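You operate a simulated robot arm through the tools that you are given. There is no shell and no other tool. Be economical: measure what you need, move in short steps, check, and stop when the job is done.

The job below is to be done with a simulated robot arm. You get a single attempt, and the scene is never put back.

JOB
Probe both green bottles in the blue rack and sort them.
Fine: probe at the shoulder; a wall under the printed least means the red tray, else the green; probe back in its stand.

The check looks at the end state, three seconds after you hand in, the way a careful person would. Anything else that was tipped, shoved, dropped, spilled or broken makes it a failure.

ROBOT AND FRAMES
A 6-joint arm with a two-finger parallel gripper, fixed in place. Base frame: the origin is at the foot of the arm, x ahead of it, y to its left, z up; the work surface is at about z = 0.005. Units: m, degrees, N and s.
With the tool pointing down near the work surface it reaches from about 0.12 to 0.5 m from the base axis. Its first joint turns from -72.0 to 72.0 degrees. Payload 0.65 kg.
Tool frame: the origin (TCP) lies between the finger pads and is the grasp point; the fingertips stand 0.025 m ahead of it; z points along the fingers, y is the line along which they close. Largest opening 0.076 m; finger width 0.018, thickness 0.01; the body of the gripper, 0.036 by 0.078 m, starts 0.045 m behind the TCP.
Orientation is that of the tool frame in the base frame, as a unit quaternion [w, x, y, z]. With the fingers straight down and closing along the base's y, the tool's x points along the base's -x, its y along +y and its z along -z.

CONTROLS
- The arm moves only by the tool play_rows. Its arguments are lists of equal length, an entry for each row: "dp": the shift along the base's x, y, z in units of 50 mm (1.0 is 50 mm), a list of three; "dr": the turn, a rotation vector about the base's x, y, z in units of 5 degrees (1.0 is 5 degrees), a list of three. In form: {"dp": [[x, y, z], ...], "dr": [[rx, ry, rz], ...]}. A call has 1 to 12 rows; each row shifts and turns the commanded pose from where the row before left it. "claw" is the gripper command, from -1 (fully open) to 1 (shut), values between in proportion, set as the call begins (left out, the last holds). A call with a number of a shift or a turn outside -1 to 1 is refused whole. Rows are played at 5 a second. More than 0.05 m and 8.6 degrees between two rows, or a gripper value outside its range, and nothing of the call is played. Where a pose cannot be reached the arm comes as near as it can. A force on the tool above 40 N (or 10 N above the force at the start of the call, whichever is more), or a blocked arm, ends the call early, and 0.2 s more pass. The fingers move at their own pace (about 0.108 m/s each) and stop on an object; they squeeze with about 40 N. The grip force told is the motor's: it shows also when the fingers shut on nothing. Time passes only in rows, and 0.2 s behind the last, so rows that do not move let the fingers close. It gives the time, the measured TCP pose, the force on the tool (base axes), the opening and the grip force at its end, in the units of the frame above (readings bear some noise), with the torque about the TCP (base axes, N m) and any sound that the robot's microphone picked up.
- Cameras (640 x 400 px; columns grow to the right, rows downward): "scene" is fixed at [0.0607, 0.2706, 0.4174]; the picture's right is [-0.74, -0.67, 0.00], its down [-0.29, 0.32, -0.90] and it looks along [0.60, -0.67, -0.43] (base axes); focal length 281 px, centre (320, 200). "wrist" rides on the gripper at [0.058, 0.011, -0.081] in the tool frame; the picture's right is [-0.18, 0.98, 0.00], its down [-0.75, -0.14, -0.64] and it looks along [-0.63, -0.12, 0.77] (tool axes); focal length 243 px, centre (320, 200). There is no depth. A picture from a camera that has moved, and an enlarged one, comes with that camera's place and axes in the base frame and with its lens.
- snapshot(camera): a new picture of that camera. It takes no simulated time.
- inspect(camera, box): a new picture of the part [left, top, right, bottom] of that camera's present view, enlarged. It takes no simulated time.
- finish_job(): hands the job in; it is judged then, once.

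Work in short steps. Places have to be worked out from the pictures, the camera data and where the tool is seen: move nearer, look again, correct. Check each grasp and each placing, and mend what went wrong. You have 120 turns and 84 pictures in all, those below and enlarged ones among them. Open the gripper and draw the arm clear of the work before you hand the job in, unless the task says otherwise; then end with one line.

The tools are called after ">>>" by a JSON object that holds its "api" and its "payload". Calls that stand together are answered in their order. play_rows: Moves the arm, as the interface text tells. Its arguments: {"type":"object","properties":{"dp":{"type":"array","items":{"type":"array","items":{"type":"number"}}},"dr":{"type":"array","items":{"type":"array","items":{"type":"number"}}},"claw":{"type":"number"}},"required":["dp","dr"]} The other tools are called the same way: snapshot (camera) takes a picture; inspect (camera, box) takes an enlarged picture of a part of a camera's view; finish_job () hands the job in.

At the start:

```text
clock: 0.0
position: [0.3078, -0.0817, 0.3359]
orientation: [0.001, -0.001, 1.0, 0.0]
force: [-0.2, 0.4, -1.3]
wrist_torque: [-0.01, 0.01, -0.01]
opening: 0.0761
gripper_force: 0.0
```

scene: 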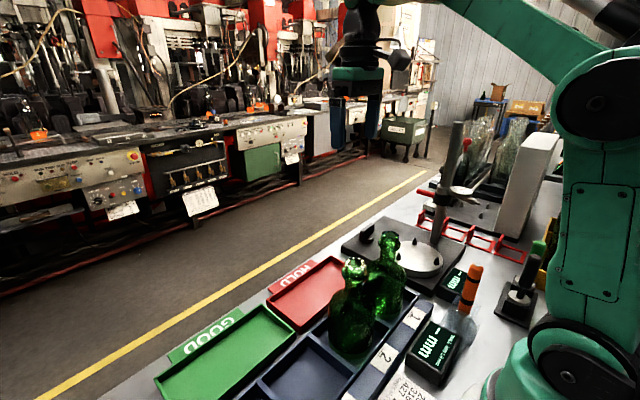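
wrist: 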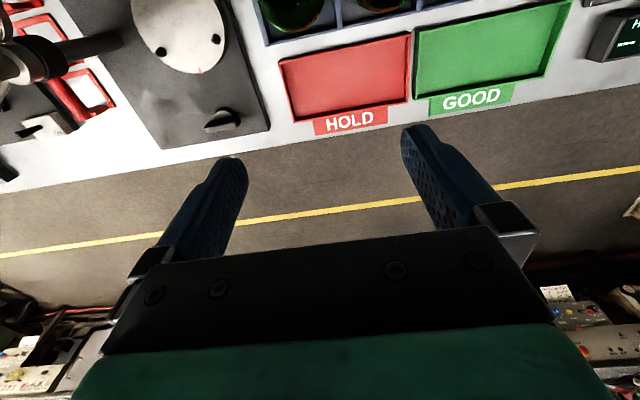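

I start by enlarging the work area to read the print and identify the probe, gauge and bottles.

>>> {"api": "inspect", "payload": {"camera": "scene", "box": [320, 220, 560, 400]}}

>>> {"api": "inspect", "payload": {"camera": "scene", "box": [400, 100, 580, 260]}}

>>> {"api": "inspect", "payload": {"camera": "wrist", "box": [0, 0, 640, 160]}}

```text
2.22 times, centred on (440, 310) of scene
camera zoom: at [0.0607, 0.2706, 0.4174], right [-0.74, -0.67, 0.0], down [-0.29, 0.32, -0.9], along [0.6, -0.67, -0.43], focal length 624 px, centre (53, -44)
```

zoom: 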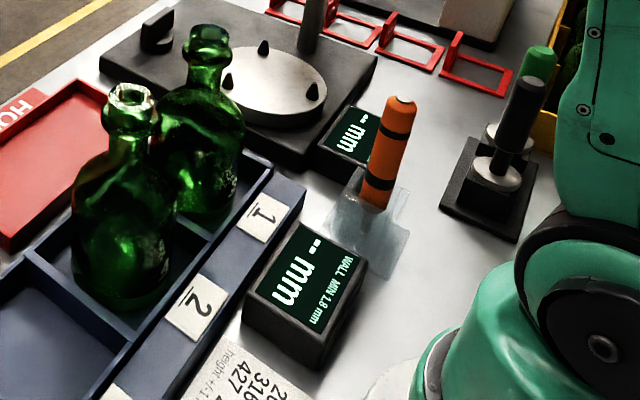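

```text
2.50 times, centred on (490, 180) of scene
camera zoom: at [0.0607, 0.2706, 0.4174], right [-0.74, -0.67, 0.0], down [-0.29, 0.32, -0.9], along [0.6, -0.67, -0.43], focal length 702 px, centre (-105, 250)
```

zoom: 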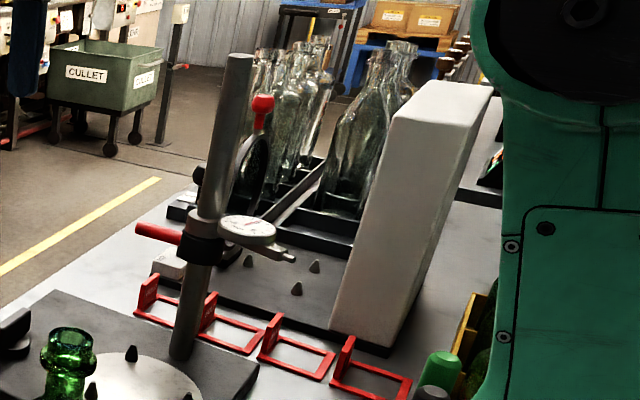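

```text
1.00 times, centred on (320, 80) of wrist (not enlarged: the box is as wide or as high as the picture)
camera zoom: at [0.2497, -0.0703, 0.4163], right [0.18, 0.98, 0.0], down [0.75, -0.14, 0.64], along [0.63, -0.12, -0.76], focal length 243 px, centre (320, 320)
```

zoom: 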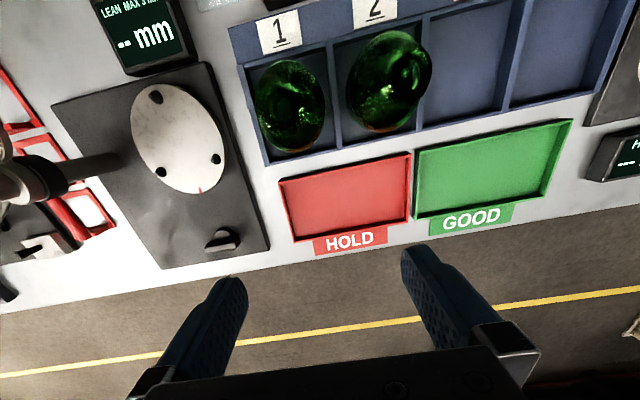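

The orange pen in the clear stand beside the "WALL MIN 1.8 mm" display looks like the wall probe, at about (0.11, -0.155). The bottles are near (0.24, -0.10) and (0.244, -0.01), with tops at about z 0.16. I move the wrist camera over the probe to look closer.

>>> {"api": "play_rows", "payload": {"dp": [[-0.79, -0.367, -0.1], [-0.79, -0.367, -0.1], [-0.79, -0.367, -0.1], [-0.79, -0.367, -0.1], [0, 0, 0]], "dr": [[0, 0, 0], [0, 0, 0], [0, 0, 0], [0, 0, 0], [0, 0, 0]]}}

>>> {"api": "snapshot", "payload": {"camera": "wrist"}}

>>> {"api": "snapshot", "payload": {"camera": "scene"}}

```text
clock: 1.2
position: [0.1497, -0.1545, 0.3152]
orientation: [0.0, -0.001, 1.0, 0.001]
force: [0.7, 0.8, -0.7]
wrist_torque: [0.0, -0.01, 0.03]
opening: 0.0758
gripper_force: 0.1
```

```text
78 pictures are left
camera wrist: at [0.0919, -0.1435, 0.3955], right [0.18, 0.98, 0.0], down [0.75, -0.14, 0.64], along [0.63, -0.12, -0.76], focal length 243 px, centre (320, 200)
```

wrist: 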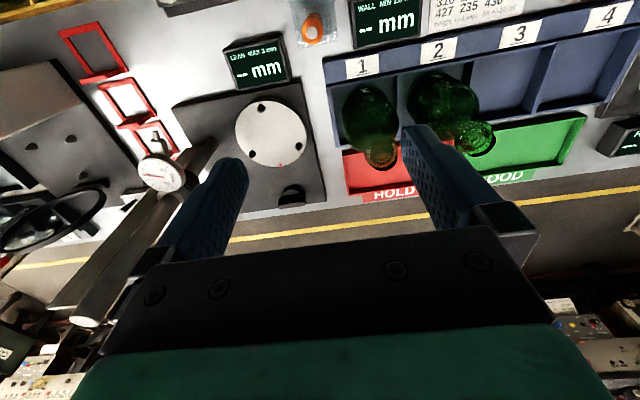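

```text
77 pictures are left
```

scene: 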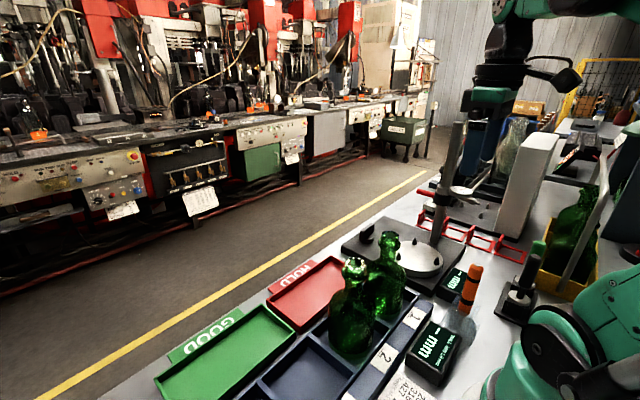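

The probe top comes out at about (0.112, -0.155) in this view too. I zoom in on the probe and display from both cameras.

>>> {"api": "inspect", "payload": {"camera": "scene", "box": [400, 245, 520, 345]}}

>>> {"api": "inspect", "payload": {"camera": "wrist", "box": [210, 0, 540, 170]}}

>>> {"api": "inspect", "payload": {"camera": "scene", "box": [310, 220, 430, 370]}}

```text
4.00 times, centred on (460, 295) of scene
camera zoom: at [0.0607, 0.2706, 0.4174], right [-0.74, -0.67, 0.0], down [-0.29, 0.32, -0.9], along [0.6, -0.67, -0.43], focal length 1123 px, centre (-240, -180)
```

zoom: 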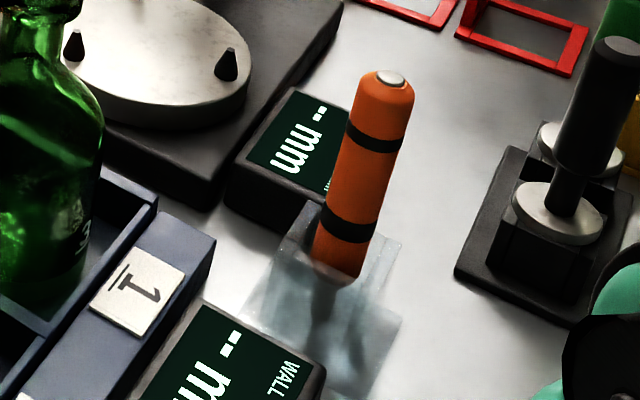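

```text
1.94 times, centred on (375, 85) of wrist
camera zoom: at [0.0919, -0.1435, 0.3955], right [0.18, 0.98, 0.0], down [0.75, -0.14, 0.64], along [0.63, -0.12, -0.76], focal length 470 px, centre (213, 423)
```

zoom: 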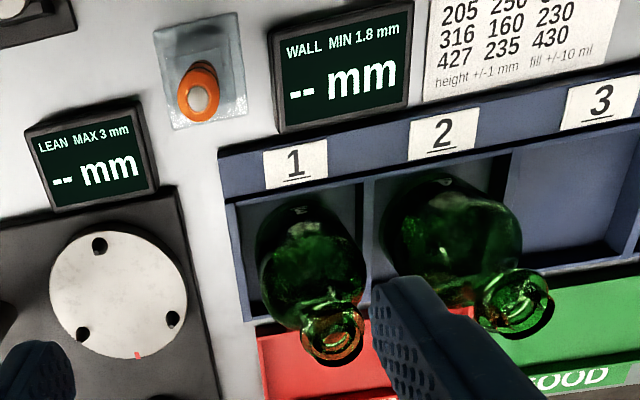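

```text
2.67 times, centred on (370, 295) of scene
camera zoom: at [0.0607, 0.2706, 0.4174], right [-0.74, -0.67, 0.0], down [-0.29, 0.32, -0.9], along [0.6, -0.67, -0.43], focal length 749 px, centre (187, -53)
```

zoom: 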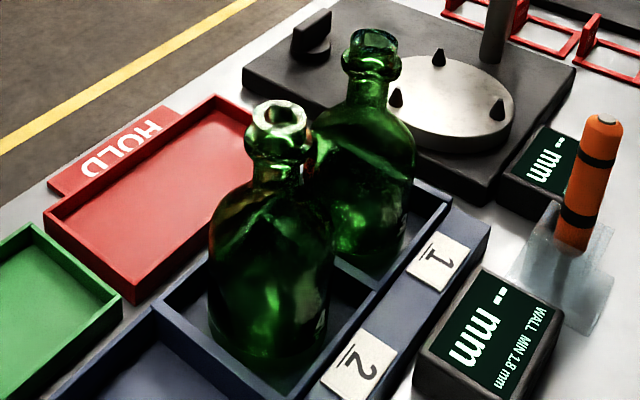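

The probe shows a silver face on top and something thinner in the clear stand below. I need to know which end senses, so I zoom in further.

>>> {"api": "inspect", "payload": {"camera": "scene", "box": [440, 285, 510, 330]}}

>>> {"api": "inspect", "payload": {"camera": "wrist", "box": [280, 0, 350, 44]}}

```text
8.89 times, centred on (475, 308) of scene
camera zoom: at [0.0607, 0.2706, 0.4174], right [-0.74, -0.67, 0.0], down [-0.29, 0.32, -0.9], along [0.6, -0.67, -0.43], focal length 2496 px, centre (-1058, -756)
```

zoom: 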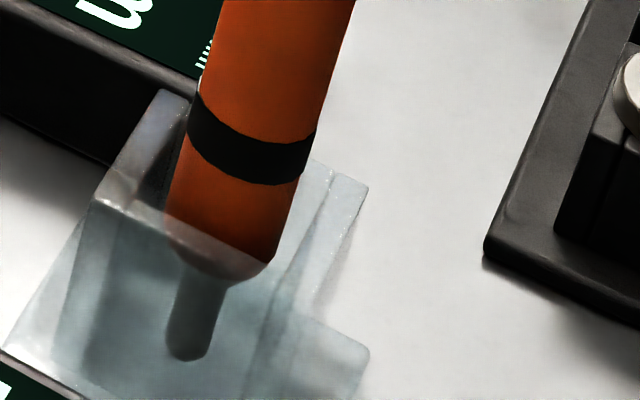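

```text
9.09 times, centred on (315, 22) of wrist
camera zoom: at [0.0919, -0.1435, 0.3955], right [0.18, 0.98, 0.0], down [0.75, -0.14, 0.64], along [0.63, -0.12, -0.76], focal length 2206 px, centre (366, 1818)
```

zoom: 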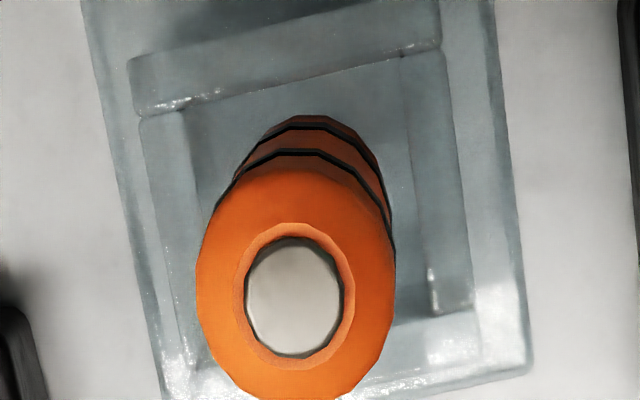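

The thin rounded pin at the bottom of the probe looks like the sensing tip, and the body spans about z 0.03 to 0.139 on an axis near (0.113, -0.155). I move above it with open fingers and check the alignment.

>>> {"api": "play_rows", "payload": {"dp": [[-0.74, -0.01, 0], [0, 0, -0.8], [0, 0, -0.8], [0, 0, -0.7], [0, 0, 0], [0, 0, 0]], "dr": [[0, 0, 0], [0, 0, 0], [0, 0, 0], [0, 0, 0], [0, 0, 0], [0, 0, 0]], "claw": -1}}

>>> {"api": "snapshot", "payload": {"camera": "scene"}}

>>> {"api": "snapshot", "payload": {"camera": "wrist"}}

```text
clock: 2.6
position: [0.1128, -0.1561, 0.1985]
orientation: [0.001, 0.0, 1.0, 0.0]
force: [-0.1, -0.7, 0.3]
wrist_torque: [-0.02, 0.02, -0.02]
opening: 0.0759
gripper_force: 0.1
```

```text
71 pictures are left
```

scene: 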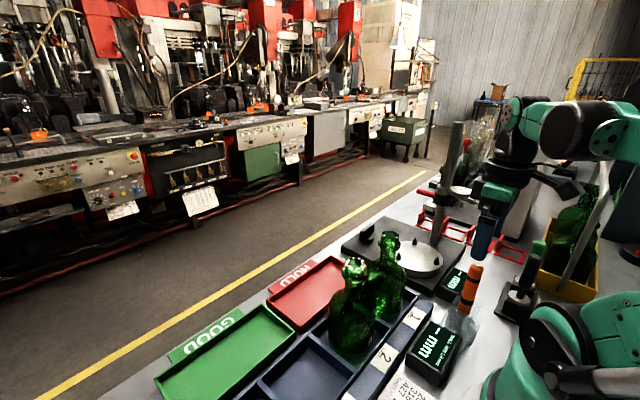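

```text
70 pictures are left
camera wrist: at [0.0547, -0.1452, 0.2798], right [0.18, 0.98, 0.0], down [0.75, -0.14, 0.64], along [0.63, -0.12, -0.76], focal length 243 px, centre (320, 200)
```

wrist: 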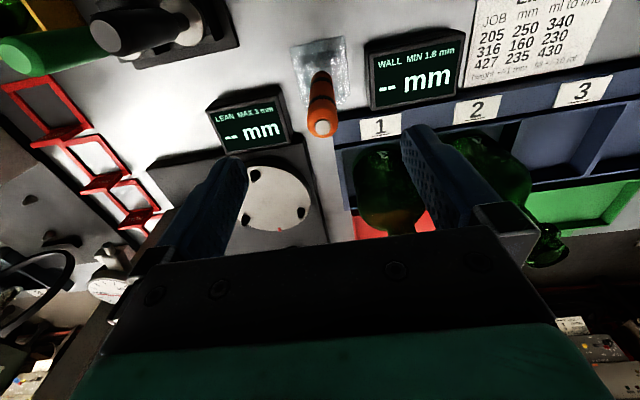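

The cap now computes to (0.1145, -0.156), which is under the TCP. I descend to z 0.105 and close.

>>> {"api": "play_rows", "payload": {"dp": [[0.03, 0.01, -0.62], [0, 0, -0.62], [0, 0, -0.62], [0, 0, 0]], "dr": [[0, 0, 0], [0, 0, 0], [0, 0, 0], [0, 0, 0]]}}

>>> {"api": "play_rows", "payload": {"dp": [[0, 0, 0], [0, 0, 0], [0, 0, 0], [0, 0, 0]], "dr": [[0, 0, 0], [0, 0, 0], [0, 0, 0], [0, 0, 0]], "claw": 1}}

>>> {"api": "inspect", "payload": {"camera": "scene", "box": [380, 170, 560, 370]}}

```text
clock: 3.6
position: [0.1139, -0.1575, 0.1085]
orientation: [0.001, 0.0, 1.0, 0.0]
force: [-0.2, 0.8, -0.4]
wrist_torque: [0.0, 0.03, -0.02]
opening: 0.0758
gripper_force: 0.0
```

```text
clock: 4.6
position: [0.1136, -0.1586, 0.1073]
orientation: [0.0, 0.0, 1.0, 0.0]
force: [-0.5, 0.1, 2.1]
wrist_torque: [0.07, 0.0, -0.02]
opening: 0.019
gripper_force: 36.9
```

```text
2.00 times, centred on (470, 270) of scene
camera zoom: at [0.0607, 0.2706, 0.4174], right [-0.74, -0.67, 0.0], down [-0.29, 0.32, -0.9], along [0.6, -0.67, -0.43], focal length 562 px, centre (20, 60)
```

zoom: 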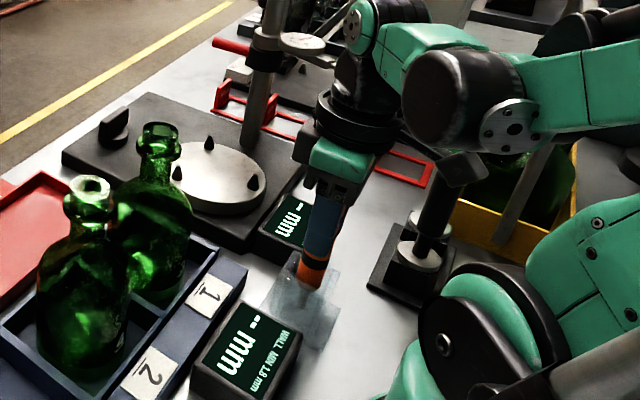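

The grip holds with the opening at 0.019, on the probe body. I lift straight up and look at the tip.

>>> {"api": "play_rows", "payload": {"dp": [[0, 0, 0.5], [0, 0, 0.7], [0, 0, 0.8], [0, 0, 0.8], [0, 0, 0]], "dr": [[0, 0, 0], [0, 0, 0], [0, 0, 0], [0, 0, 0], [0, 0, 0]]}}

>>> {"api": "inspect", "payload": {"camera": "scene", "box": [400, 140, 560, 340]}}

>>> {"api": "snapshot", "payload": {"camera": "wrist"}}

```text
clock: 5.8
position: [0.1145, -0.1545, 0.2494]
orientation: [0.002, 0.0, 1.0, 0.001]
force: [-0.4, 0.8, -0.5]
wrist_torque: [0.04, 0.03, 0.02]
opening: 0.0188
gripper_force: 36.7
```

```text
2.00 times, centred on (480, 240) of scene
camera zoom: at [0.0607, 0.2706, 0.4174], right [-0.74, -0.67, 0.0], down [-0.29, 0.32, -0.9], along [0.6, -0.67, -0.43], focal length 562 px, centre (0, 120)
```

zoom: 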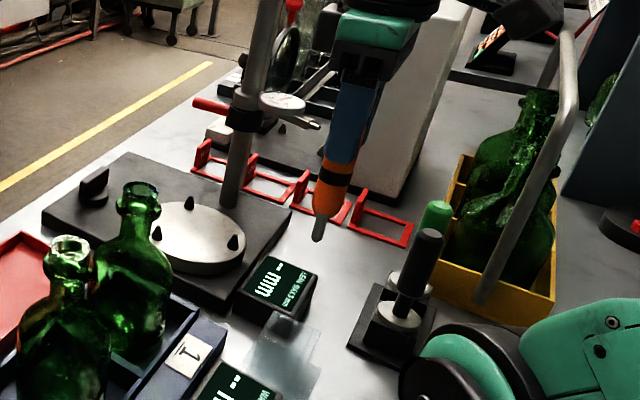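

```text
67 pictures are left
camera wrist: at [0.0576, -0.143, 0.3291], right [0.18, 0.98, 0.0], down [0.75, -0.14, 0.64], along [0.63, -0.12, -0.76], focal length 243 px, centre (320, 200)
```

wrist: 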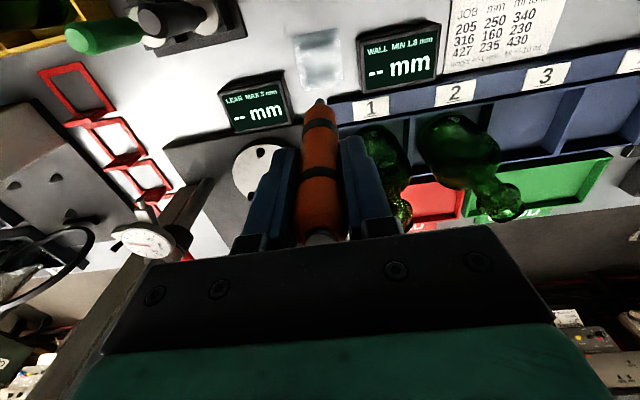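

The probe is held straight, with the pin tip about 0.10 below the TCP. I estimate the bottle axes at (0.237, -0.101) and (0.239, -0.005), with shoulders at z 0.08–0.11. I raise the probe, carry it over to the +x side of bottle 1 and tilt it 30° so it meets the shoulder roughly square.

>>> {"api": "play_rows", "payload": {"dp": [[0, 0, 1.0], [0.755, 0.178, 0], [0.755, 0.178, 0], [0.755, 0.178, 0], [0.755, 0.178, 0], [0.755, 0.178, 0], [0.755, 0.178, 0], [0, 0, 0], [0, 0, 0]], "dr": [[0, 0, 0], [0, 1, 0], [0, 1, 0], [0, 1, 0], [0, 1, 0], [0, 1, 0], [0, 1, 0], [0, 0, 0], [0, 0, 0]]}}

>>> {"api": "snapshot", "payload": {"camera": "scene"}}

>>> {"api": "snapshot", "payload": {"camera": "wrist"}}

```text
clock: 7.8
position: [0.3304, -0.1107, 0.2981]
orientation: [-0.227, 0.0, 0.974, -0.004]
force: [-0.3, -0.7, -0.7]
wrist_torque: [-0.01, -0.01, -0.02]
opening: 0.0186
gripper_force: 36.9
out of reach, approached as far as the arm can: row 7
```

```text
66 pictures are left
```

scene: 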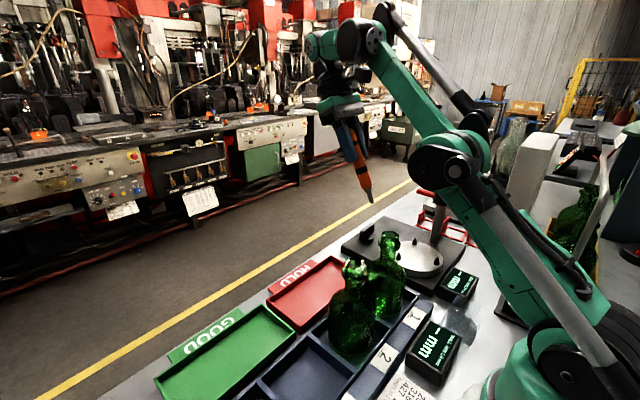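

```text
65 pictures are left
camera wrist: at [0.3138, -0.0973, 0.3959], right [0.16, 0.98, -0.09], down [0.96, -0.13, 0.24], along [0.23, -0.13, -0.97], focal length 243 px, centre (320, 200)
```

wrist: 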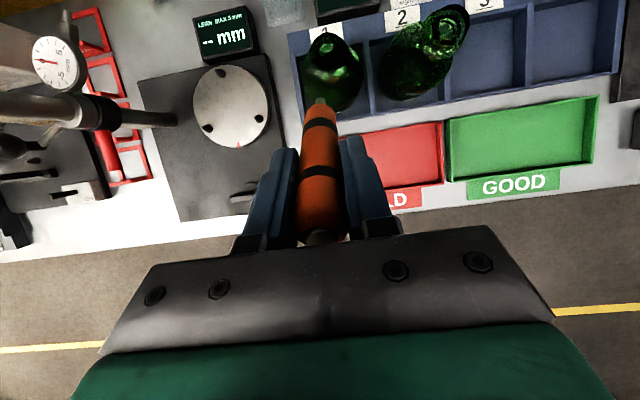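

The last tilt step was slightly out of reach at this height. Going lower should bring it back in range, so I descend towards the approach point.

>>> {"api": "play_rows", "payload": {"dp": [[-0.05, 0, -0.6], [-0.05, 0, -0.6], [0, 0, 0], [0, 0, 0]], "dr": [[0, 0, 0], [0, 0, 0], [0, 0, 0], [0, 0, 0]]}}

>>> {"api": "inspect", "payload": {"camera": "scene", "box": [280, 170, 480, 370]}}

>>> {"api": "snapshot", "payload": {"camera": "wrist"}}

```text
clock: 8.8
position: [0.3257, -0.1095, 0.2403]
orientation: [-0.228, -0.002, 0.974, -0.004]
force: [1.0, -0.4, -0.3]
wrist_torque: [0.04, 0.0, 0.0]
opening: 0.0185
gripper_force: 36.5
```

```text
2.00 times, centred on (380, 270) of scene
camera zoom: at [0.0607, 0.2706, 0.4174], right [-0.74, -0.67, 0.0], down [-0.29, 0.32, -0.9], along [0.6, -0.67, -0.43], focal length 562 px, centre (200, 60)
```

zoom: 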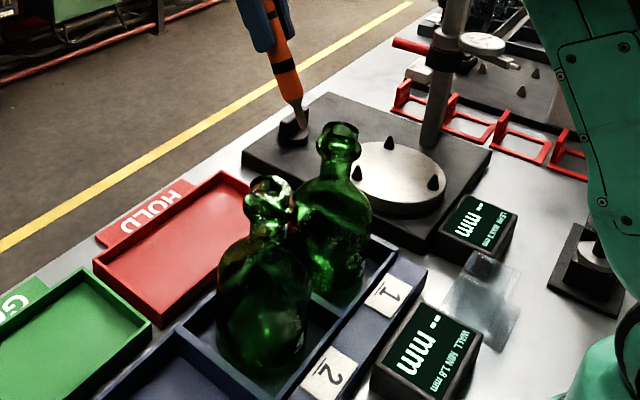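

```text
63 pictures are left
camera wrist: at [0.3093, -0.0977, 0.3363], right [0.16, 0.98, -0.09], down [0.96, -0.13, 0.24], along [0.23, -0.13, -0.97], focal length 243 px, centre (320, 200)
```

wrist: 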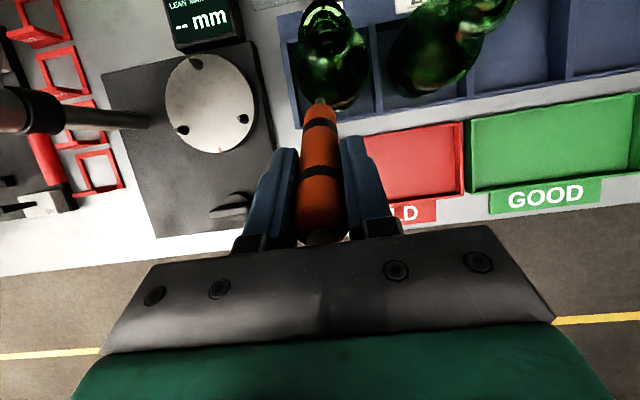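

The tip is at about (0.282, -0.11, 0.151) and the bottle 1 axis is at about (0.2365, -0.100). I move in to roughly 2 cm short of the shoulder.

>>> {"api": "play_rows", "payload": {"dp": [[-0.15, 0.19, -0.2], [-0.15, 0, -0.2], [0, 0, -0.2], [0, 0, 0], [0, 0, 0]], "dr": [[0, 0, 0], [0, 0, 0], [0, 0, 0], [0, 0, 0], [0, 0, 0]]}}

>>> {"api": "inspect", "payload": {"camera": "scene", "box": [310, 200, 470, 360]}}

>>> {"api": "inspect", "payload": {"camera": "wrist", "box": [240, 0, 400, 120]}}

```text
clock: 10.0
position: [0.3095, -0.0994, 0.2089]
orientation: [-0.226, -0.001, 0.974, -0.004]
force: [0.5, -0.6, -1.6]
wrist_torque: [0.0, 0.02, 0.0]
opening: 0.019
gripper_force: 37.0
```

```text
2.50 times, centred on (390, 280) of scene
camera zoom: at [0.0607, 0.2706, 0.4174], right [-0.74, -0.67, 0.0], down [-0.29, 0.32, -0.9], along [0.6, -0.67, -0.43], focal length 702 px, centre (145, 0)
```

zoom: 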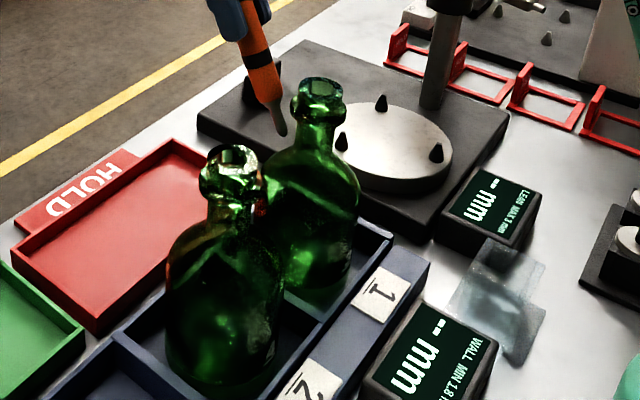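

```text
3.33 times, centred on (320, 60) of wrist
camera zoom: at [0.2936, -0.0884, 0.3057], right [0.16, 0.98, -0.09], down [0.96, -0.13, 0.25], along [0.23, -0.13, -0.97], focal length 809 px, centre (320, 667)
```

zoom: 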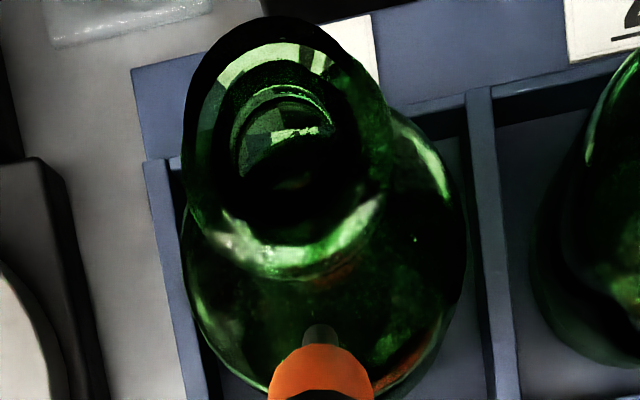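

The tip sits just off the shoulder, centred on the bottle. I advance gently along the probe axis and watch the force and display.

>>> {"api": "play_rows", "payload": {"dp": [[-0.036, 0, -0.072], [-0.036, 0, -0.072], [-0.018, 0, -0.036], [0, 0, 0]], "dr": [[0, 0, 0], [0, 0, 0], [0, 0, 0], [0, 0, 0]]}}

>>> {"api": "inspect", "payload": {"camera": "scene", "box": [340, 220, 480, 370]}}

```text
clock: 11.0
position: [0.3047, -0.0998, 0.1998]
orientation: [-0.227, 0.0, 0.974, -0.004]
force: [4.8, 0.3, 6.6]
wrist_torque: [0.05, -0.07, 0.0]
opening: 0.0188
gripper_force: 37.1
```

```text
2.67 times, centred on (410, 295) of scene
camera zoom: at [0.0607, 0.2706, 0.4174], right [-0.74, -0.67, 0.0], down [-0.29, 0.32, -0.9], along [0.6, -0.67, -0.43], focal length 749 px, centre (80, -53)
```

zoom: 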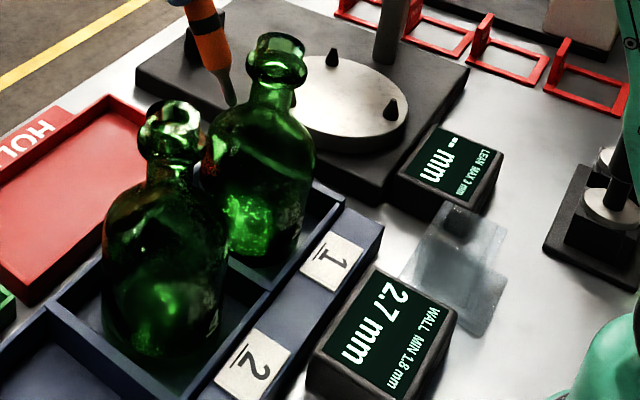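

Contact is made at about 8 N and the display shows a reading. I hold briefly and zoom in to read it properly.

>>> {"api": "play_rows", "payload": {"dp": [[0, 0, 0], [0, 0, 0]], "dr": [[0, 0, 0], [0, 0, 0]]}}

>>> {"api": "inspect", "payload": {"camera": "scene", "box": [400, 310, 470, 380]}}

>>> {"api": "inspect", "payload": {"camera": "scene", "box": [370, 230, 420, 330]}}

```text
clock: 11.6
position: [0.3046, -0.0991, 0.1986]
orientation: [-0.227, -0.001, 0.974, -0.004]
force: [1.6, 0.2, 0.3]
wrist_torque: [-0.1, -0.11, 0.02]
opening: 0.0186
gripper_force: 37.1
```

```text
5.71 times, centred on (435, 345) of scene
camera zoom: at [0.0607, 0.2706, 0.4174], right [-0.74, -0.67, 0.0], down [-0.29, 0.32, -0.9], along [0.6, -0.67, -0.43], focal length 1604 px, centre (-337, -629)
```

zoom: 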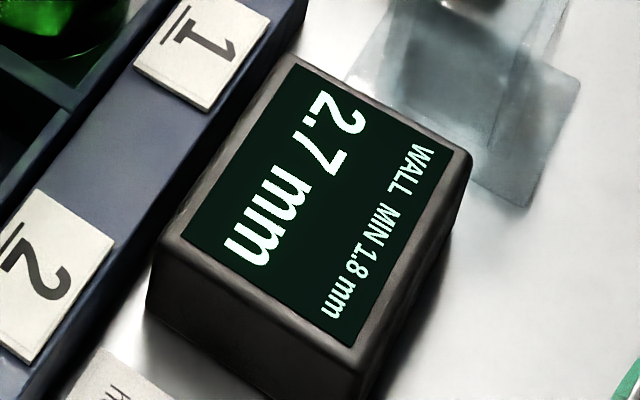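

```text
4.00 times, centred on (395, 280) of scene
camera zoom: at [0.0607, 0.2706, 0.4174], right [-0.74, -0.67, 0.0], down [-0.29, 0.32, -0.9], along [0.6, -0.67, -0.43], focal length 1123 px, centre (20, -120)
```

zoom: 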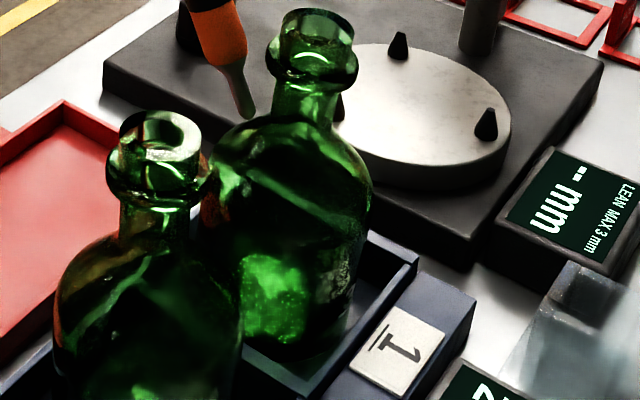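

The WALL display reads 2.7 mm, so bottle 1 is good. I retract along the axis, move across to bottle 2, and check that the display clears.

>>> {"api": "play_rows", "payload": {"dp": [[0.12, 0, 0.24], [0.18, 0, 0.36], [0.05, 0.63, 0], [0, 0.63, 0], [0, 0.63, 0], [0, 0, 0], [0, 0, 0]], "dr": [[0, 0, 0], [0, 0, 0], [0, 0, 0], [0, 0, 0], [0, 0, 0], [0, 0, 0], [0, 0, 0]]}}

>>> {"api": "inspect", "payload": {"camera": "scene", "box": [300, 190, 480, 380]}}

>>> {"api": "snapshot", "payload": {"camera": "wrist"}}

```text
clock: 13.2
position: [0.3243, -0.0057, 0.227]
orientation: [-0.218, -0.001, 0.976, -0.005]
force: [0.3, -0.2, -0.6]
wrist_torque: [0.01, -0.01, -0.01]
opening: 0.0189
gripper_force: 37.0
```

```text
2.11 times, centred on (390, 285) of scene
camera zoom: at [0.0607, 0.2706, 0.4174], right [-0.74, -0.67, 0.0], down [-0.29, 0.32, -0.9], along [0.6, -0.67, -0.43], focal length 591 px, centre (173, 21)
```

zoom: 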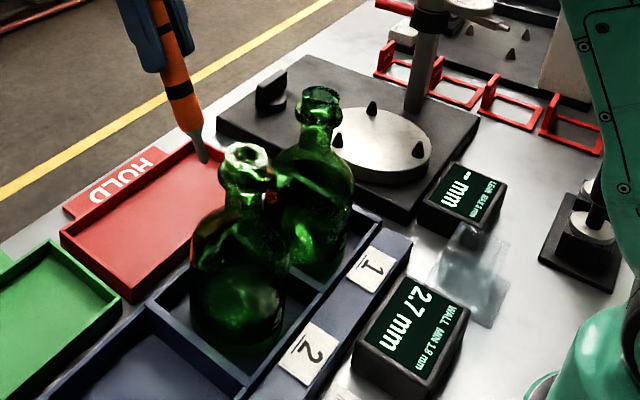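

```text
56 pictures are left
camera wrist: at [0.3057, 0.0064, 0.3254], right [0.16, 0.98, -0.09], down [0.96, -0.13, 0.26], along [0.25, -0.13, -0.96], focal length 243 px, centre (320, 200)
```

wrist: 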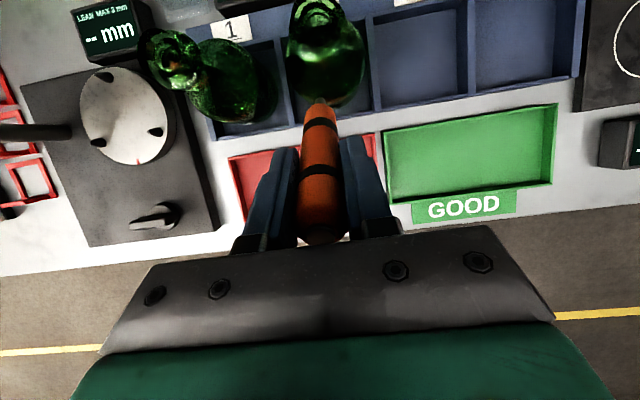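

The display holds its last reading of 2.7. The bottle 2 axis is at about (0.2376, 0.000), so I line up the tip and approach its shoulder softly.

>>> {"api": "play_rows", "payload": {"dp": [[-0.18, 0.1, -0.15], [-0.16, 0, -0.17], [0, 0, 0], [-0.02, 0, -0.07], [-0.02, 0, -0.07], [0, 0, 0]], "dr": [[0, 0, 0], [0, 0, 0], [0, 0, 0], [0, 0, 0], [0, 0, 0], [0, 0, 0]]}}

>>> {"api": "inspect", "payload": {"camera": "scene", "box": [310, 230, 470, 380]}}

```text
clock: 14.6
position: [0.3026, -0.0021, 0.2061]
orientation: [-0.217, -0.001, 0.976, -0.004]
force: [1.6, -0.7, -0.3]
wrist_torque: [0.01, -0.11, 0.02]
opening: 0.0192
gripper_force: 37.0
```

```text
2.67 times, centred on (390, 305) of scene
camera zoom: at [0.0607, 0.2706, 0.4174], right [-0.74, -0.67, 0.0], down [-0.29, 0.32, -0.9], along [0.6, -0.67, -0.43], focal length 749 px, centre (133, -80)
```

zoom: 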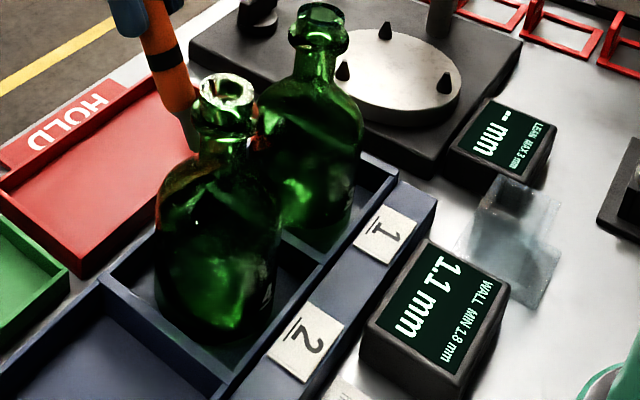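

The display now reads 1.1 mm, but the tip seems slightly higher than it was on bottle 1. I check where it is touching.

>>> {"api": "inspect", "payload": {"camera": "scene", "box": [340, 235, 410, 290]}}

>>> {"api": "inspect", "payload": {"camera": "wrist", "box": [240, 0, 400, 120]}}

>>> {"api": "inspect", "payload": {"camera": "scene", "box": [400, 310, 470, 380]}}

```text
7.27 times, centred on (375, 262) of scene
camera zoom: at [0.0607, 0.2706, 0.4174], right [-0.74, -0.67, 0.0], down [-0.29, 0.32, -0.9], along [0.6, -0.67, -0.43], focal length 2042 px, centre (-80, -254)
```

zoom: 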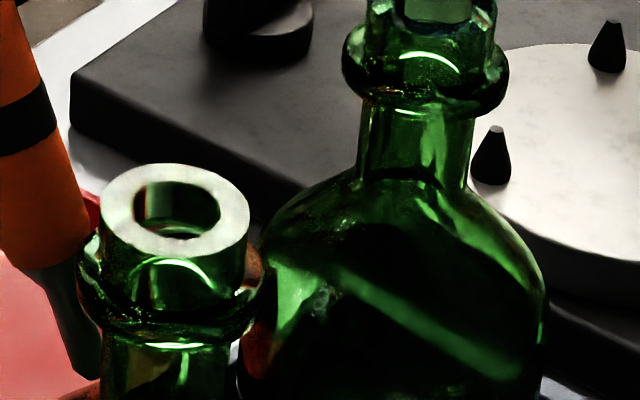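

```text
3.33 times, centred on (320, 60) of wrist
camera zoom: at [0.2848, 0.0108, 0.3028], right [0.16, 0.98, -0.09], down [0.96, -0.13, 0.26], along [0.25, -0.13, -0.96], focal length 809 px, centre (320, 667)
```

zoom: 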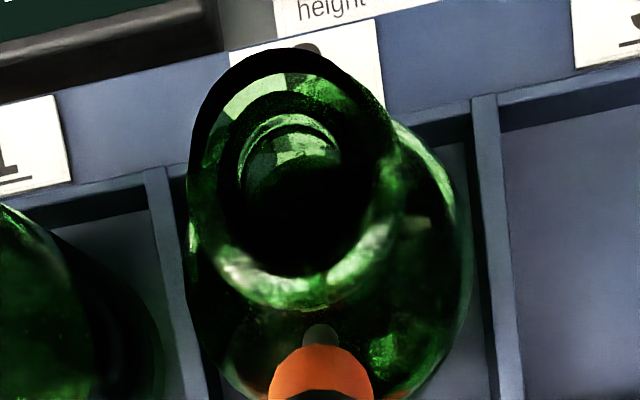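

```text
5.71 times, centred on (435, 345) of scene
camera zoom: at [0.0607, 0.2706, 0.4174], right [-0.74, -0.67, 0.0], down [-0.29, 0.32, -0.9], along [0.6, -0.67, -0.43], focal length 1604 px, centre (-337, -629)
```

zoom: 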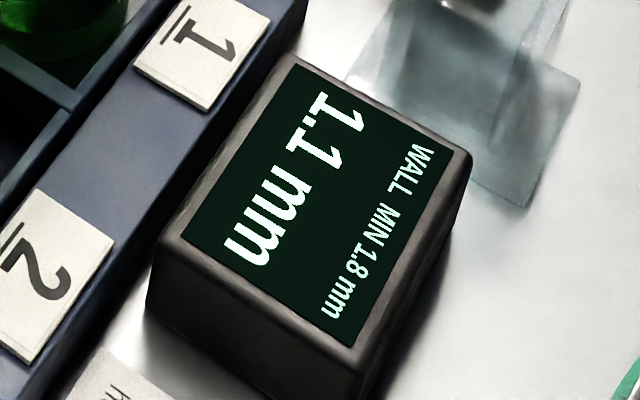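

1.1 mm is below the 1.8 minimum. Since the tip sits close to the neck, I back off and probe again 6 mm further out on the shoulder to confirm.

>>> {"api": "play_rows", "payload": {"dp": [[0.08, 0, 0.16], [0.16, 0, 0], [-0.04, 0, -0.08], [-0.04, 0, -0.08], [-0.04, 0, -0.08], [-0.02, 0, -0.05], [0, 0, 0]], "dr": [[0, 0, 0], [0, 0, 0], [0, 0, 0], [0, 0, 0], [0, 0, 0], [0, 0, 0], [0, 0, 0]]}}

>>> {"api": "inspect", "payload": {"camera": "scene", "box": [310, 230, 470, 380]}}

```text
clock: 16.2
position: [0.3087, -0.0019, 0.1989]
orientation: [-0.218, -0.001, 0.976, -0.004]
force: [3.8, 0.7, 4.5]
wrist_torque: [0.08, -0.13, -0.03]
opening: 0.0188
gripper_force: 37.1
```

```text
2.67 times, centred on (390, 305) of scene
camera zoom: at [0.0607, 0.2706, 0.4174], right [-0.74, -0.67, 0.0], down [-0.29, 0.32, -0.9], along [0.6, -0.67, -0.43], focal length 749 px, centre (133, -80)
```

zoom: 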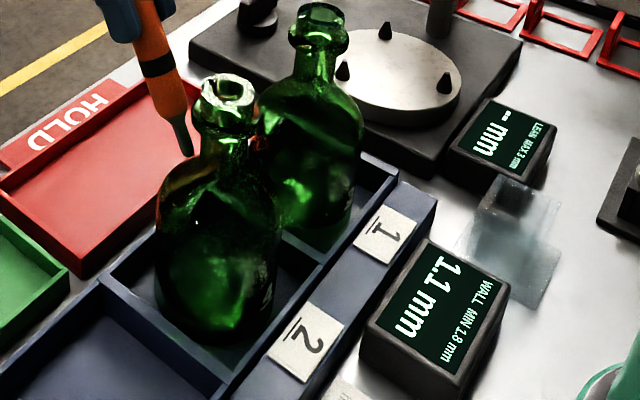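

The second reading is also 1.1 mm with firm shoulder contact, so bottle 2 goes to red HOLD and bottle 1 to green GOOD. I retract, straighten the tool and carry the probe back above its stand.

>>> {"api": "play_rows", "payload": {"dp": [[0.2, 0, 0.5], [0.1, 0, 0.7], [-0.2, 0, 0.8], [-0.7, -0.51, 0], [-0.7, -0.51, 0], [-0.7, -0.51, 0], [-0.7, -0.51, 0], [-0.7, -0.51, 0], [-0.69, -0.51, 0], [0, 0, 0], [0, 0, 0]], "dr": [[0, 0, 0], [0, 0, 0], [0, -1, 0], [0, -1, 0], [0, -1, 0], [0, -1, 0], [0, -1, 0], [0, 0, 0], [0, 0, 0], [0, 0, 0], [0, 0, 0]]}}

>>> {"api": "snapshot", "payload": {"camera": "wrist"}}

>>> {"api": "inspect", "payload": {"camera": "scene", "box": [400, 120, 560, 340]}}

```text
clock: 18.6
position: [0.1001, -0.1548, 0.3008]
orientation: [-0.011, 0.0, 1.0, -0.005]
force: [0.0, 0.0, -1.3]
wrist_torque: [-0.01, -0.03, 0.0]
opening: 0.0187
gripper_force: 36.2
```

```text
50 pictures are left
camera wrist: at [0.0449, -0.1423, 0.381], right [0.18, 0.98, -0.01], down [0.77, -0.13, 0.63], along [0.61, -0.13, -0.78], focal length 243 px, centre (320, 200)
```

wrist: 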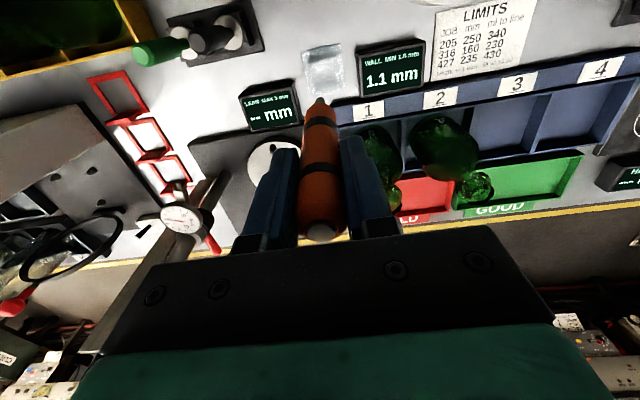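

```text
1.82 times, centred on (480, 230) of scene
camera zoom: at [0.0607, 0.2706, 0.4174], right [-0.74, -0.67, 0.0], down [-0.29, 0.32, -0.9], along [0.6, -0.67, -0.43], focal length 510 px, centre (29, 146)
```

zoom: 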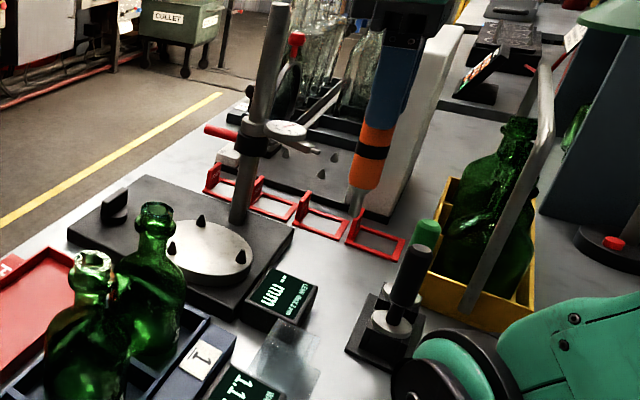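

A residual tilt of about 1.3° remains. I correct it, centre over the stand and lower to just above it to check tip alignment.

>>> {"api": "play_rows", "payload": {"dp": [[0.284, 0, 0], [0, 0, -0.8], [0, 0, -0.8], [0, 0, 0], [0, 0, 0]], "dr": [[0.115, -0.25, 0], [0, 0, 0], [0, 0, 0], [0, 0, 0], [0, 0, 0]]}}

>>> {"api": "inspect", "payload": {"camera": "wrist", "box": [220, 20, 420, 145]}}

>>> {"api": "inspect", "payload": {"camera": "scene", "box": [430, 220, 530, 340]}}

```text
clock: 19.8
position: [0.117, -0.1532, 0.2192]
orientation: [0.001, 0.0, 1.0, 0.001]
force: [0.4, 0.3, -0.8]
wrist_torque: [-0.01, 0.02, -0.01]
opening: 0.0189
gripper_force: 36.3
```

```text
3.20 times, centred on (320, 82) of wrist
camera zoom: at [0.0595, -0.1425, 0.2996], right [0.18, 0.98, 0.0], down [0.75, -0.14, 0.64], along [0.63, -0.12, -0.77], focal length 776 px, centre (320, 576)
```

zoom: 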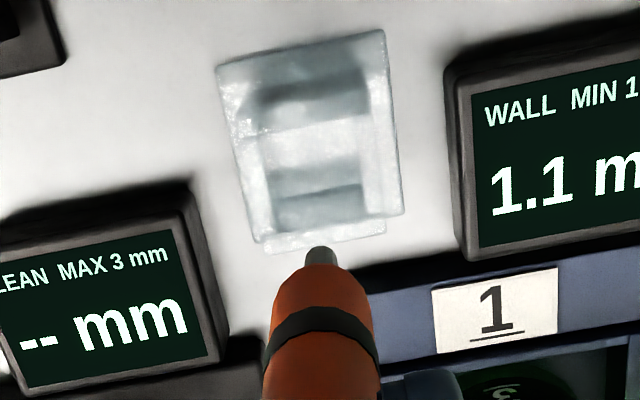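

```text
3.33 times, centred on (480, 280) of scene
camera zoom: at [0.0607, 0.2706, 0.4174], right [-0.74, -0.67, 0.0], down [-0.29, 0.32, -0.9], along [0.6, -0.67, -0.43], focal length 936 px, centre (-213, -67)
```

zoom: 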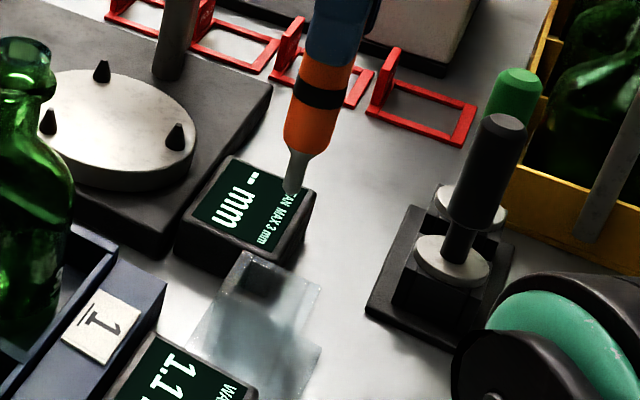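

The tip hangs straight below the TCP. I zoom into the empty stand to see its socket.

>>> {"api": "inspect", "payload": {"camera": "wrist", "box": [280, 25, 360, 110]}}

>>> {"api": "inspect", "payload": {"camera": "scene", "box": [440, 285, 540, 345]}}

```text
4.71 times, centred on (320, 68) of wrist
camera zoom: at [0.0595, -0.1425, 0.2996], right [0.18, 0.98, 0.0], down [0.75, -0.14, 0.64], along [0.63, -0.12, -0.77], focal length 1142 px, centre (320, 824)
```

zoom: 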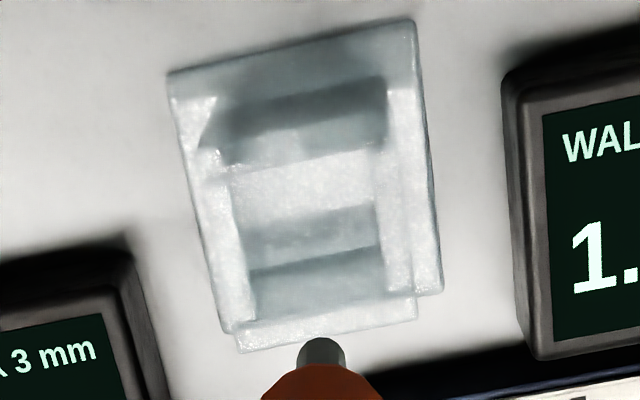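

```text
6.40 times, centred on (490, 315) of scene
camera zoom: at [0.0607, 0.2706, 0.4174], right [-0.74, -0.67, 0.0], down [-0.29, 0.32, -0.9], along [0.6, -0.67, -0.43], focal length 1797 px, centre (-768, -536)
```

zoom: 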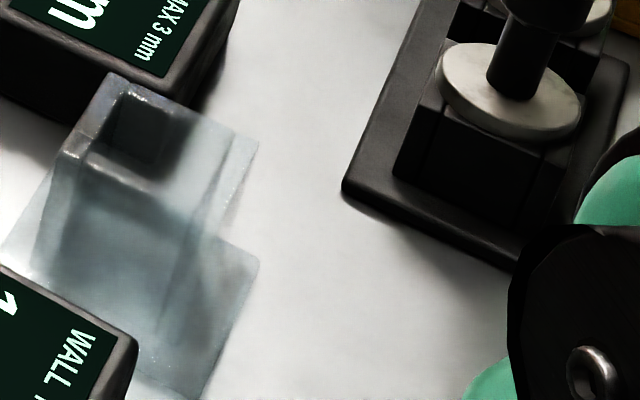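

The stand is a clear square socket centred at about (0.115, -0.156) with its rim near z 0.045. I trim the position by a few millimetres and lower until the tip is just above the rim.

>>> {"api": "play_rows", "payload": {"dp": [[-0.03, -0.05, -0.55], [0, 0, -0.5], [0, 0, 0], [0, 0, 0]], "dr": [[0, 0, 0], [0, 0, 0], [0, 0, 0], [0, 0, 0]]}}

>>> {"api": "inspect", "payload": {"camera": "wrist", "box": [270, 40, 370, 110]}}

>>> {"api": "inspect", "payload": {"camera": "scene", "box": [430, 260, 520, 340]}}

```text
clock: 20.8
position: [0.1153, -0.1564, 0.1659]
orientation: [0.0, 0.001, 1.0, -0.001]
force: [0.0, -0.1, -0.8]
wrist_torque: [0.03, 0.0, 0.0]
opening: 0.0188
gripper_force: 37.1
```

```text
5.71 times, centred on (320, 75) of wrist
camera zoom: at [0.0579, -0.145, 0.2467], right [0.18, 0.98, 0.0], down [0.75, -0.14, 0.64], along [0.63, -0.12, -0.77], focal length 1386 px, centre (320, 914)
```

zoom: 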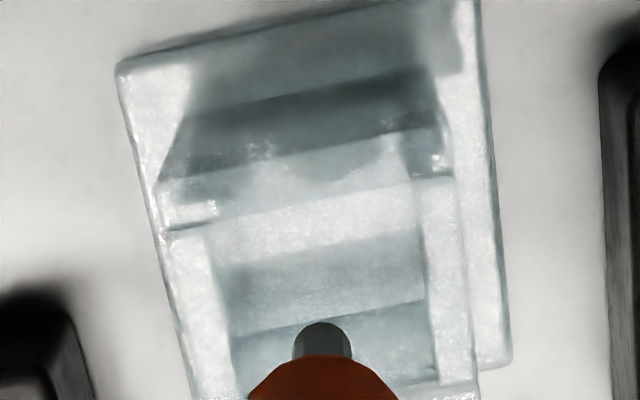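

```text
5.00 times, centred on (475, 300) of scene
camera zoom: at [0.0607, 0.2706, 0.4174], right [-0.74, -0.67, 0.0], down [-0.29, 0.32, -0.9], along [0.6, -0.67, -0.43], focal length 1404 px, centre (-455, -300)
```

zoom: 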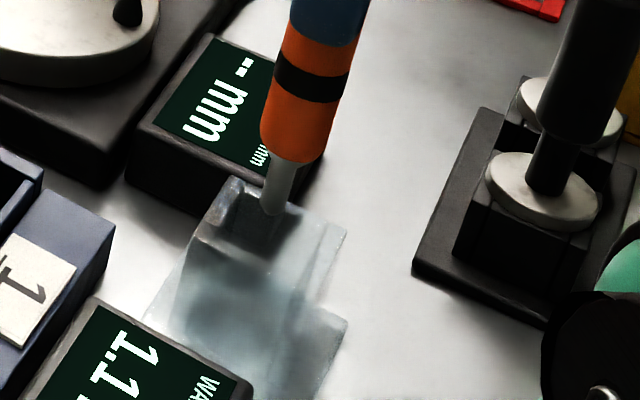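

The tip is centred over the socket. I lower to nearly the original height, watching the force.

>>> {"api": "play_rows", "payload": {"dp": [[0, 0, -0.3], [0, 0, -0.3], [0, 0, -0.25], [0, 0, -0.15], [0, 0, 0], [0, 0, 0]], "dr": [[0, 0, 0], [0, 0, 0], [0, 0, 0], [0, 0, 0], [0, 0, 0], [0, 0, 0]]}}

>>> {"api": "inspect", "payload": {"camera": "scene", "box": [420, 240, 520, 340]}}

```text
clock: 22.2
position: [0.1151, -0.1572, 0.1163]
orientation: [0.0, 0.0, 1.0, 0.0]
force: [-0.2, 1.4, -0.7]
wrist_torque: [0.05, -0.04, -0.01]
opening: 0.0184
gripper_force: 36.3
```

```text
4.00 times, centred on (470, 290) of scene
camera zoom: at [0.0607, 0.2706, 0.4174], right [-0.74, -0.67, 0.0], down [-0.29, 0.32, -0.9], along [0.6, -0.67, -0.43], focal length 1123 px, centre (-280, -160)
```

zoom: 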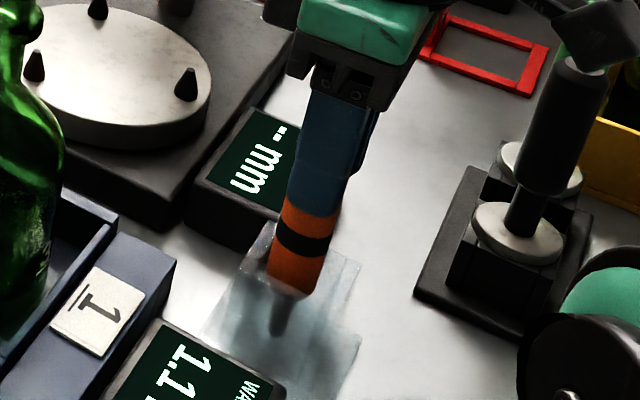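

The probe is inside the socket with about 8 mm to go. I continue in small steps until it touches.

>>> {"api": "play_rows", "payload": {"dp": [[0, 0, -0.06], [0, 0, -0.06], [0, 0, -0.04], [0, 0, 0]], "dr": [[0, 0, 0], [0, 0, 0], [0, 0, 0], [0, 0, 0]]}}

```text
clock: 23.2
position: [0.1168, -0.1571, 0.1085]
orientation: [0.001, 0.0, 1.0, -0.001]
force: [1.0, -4.4, 17.7]
wrist_torque: [-0.39, -0.14, 0.02]
opening: 0.0186
gripper_force: 37.2
```

It has bottomed out at 17.7 N close to the original height. I ease up 1.5 mm and then open.

>>> {"api": "play_rows", "payload": {"dp": [[0, 0, 0.03], [0, 0, 0]], "dr": [[0, 0, 0], [0, 0, 0]]}}

>>> {"api": "play_rows", "payload": {"dp": [[0, 0, 0], [0, 0, 0], [0, 0, 0]], "dr": [[0, 0, 0], [0, 0, 0], [0, 0, 0]], "claw": -1}}

>>> {"api": "play_rows", "payload": {"dp": [[0, 0, 0.5], [0, 0, 0.8], [0, 0, 0.8], [0, 0, 0.8], [0, 0, 0]], "dr": [[0, 0, 0], [0, 0, 0], [0, 0, 0], [0, 0, 0], [0, 0, 0]]}}

>>> {"api": "snapshot", "payload": {"camera": "scene"}}

>>> {"api": "inspect", "payload": {"camera": "scene", "box": [420, 240, 520, 340]}}

```text
clock: 23.8
position: [0.1169, -0.156, 0.1112]
orientation: [-0.001, 0.0, 1.0, 0.0]
force: [0.3, -0.3, -1.0]
wrist_torque: [-0.01, 0.01, 0.01]
opening: 0.0186
gripper_force: 37.1
```

```text
clock: 24.6
position: [0.1162, -0.1564, 0.1099]
orientation: [0.0, -0.001, 1.0, 0.0]
force: [-1.4, -0.2, -0.9]
wrist_torque: [0.0, 0.03, -0.02]
opening: 0.0761
gripper_force: 0.0
```

```text
clock: 25.8
position: [0.1152, -0.1544, 0.2548]
orientation: [0.0, 0.0, 1.0, 0.0]
force: [1.1, 0.1, -0.1]
wrist_torque: [-0.01, -0.01, 0.0]
opening: 0.076
gripper_force: 0.0
```

```text
41 pictures are left
```

scene: 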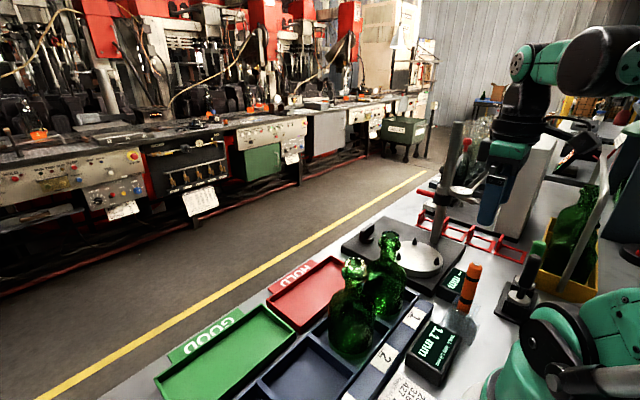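

```text
4.00 times, centred on (470, 290) of scene
camera zoom: at [0.0607, 0.2706, 0.4174], right [-0.74, -0.67, 0.0], down [-0.29, 0.32, -0.9], along [0.6, -0.67, -0.43], focal length 1123 px, centre (-280, -160)
```

zoom: 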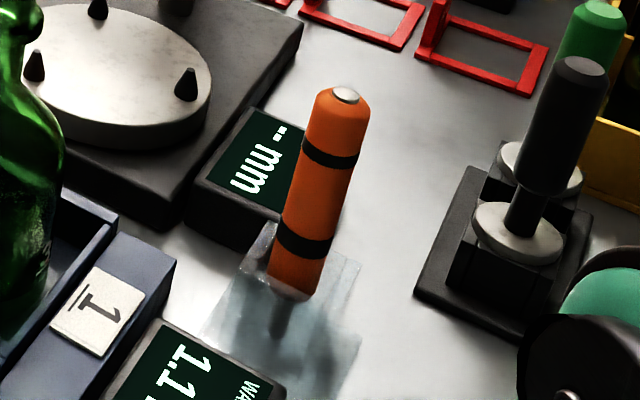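

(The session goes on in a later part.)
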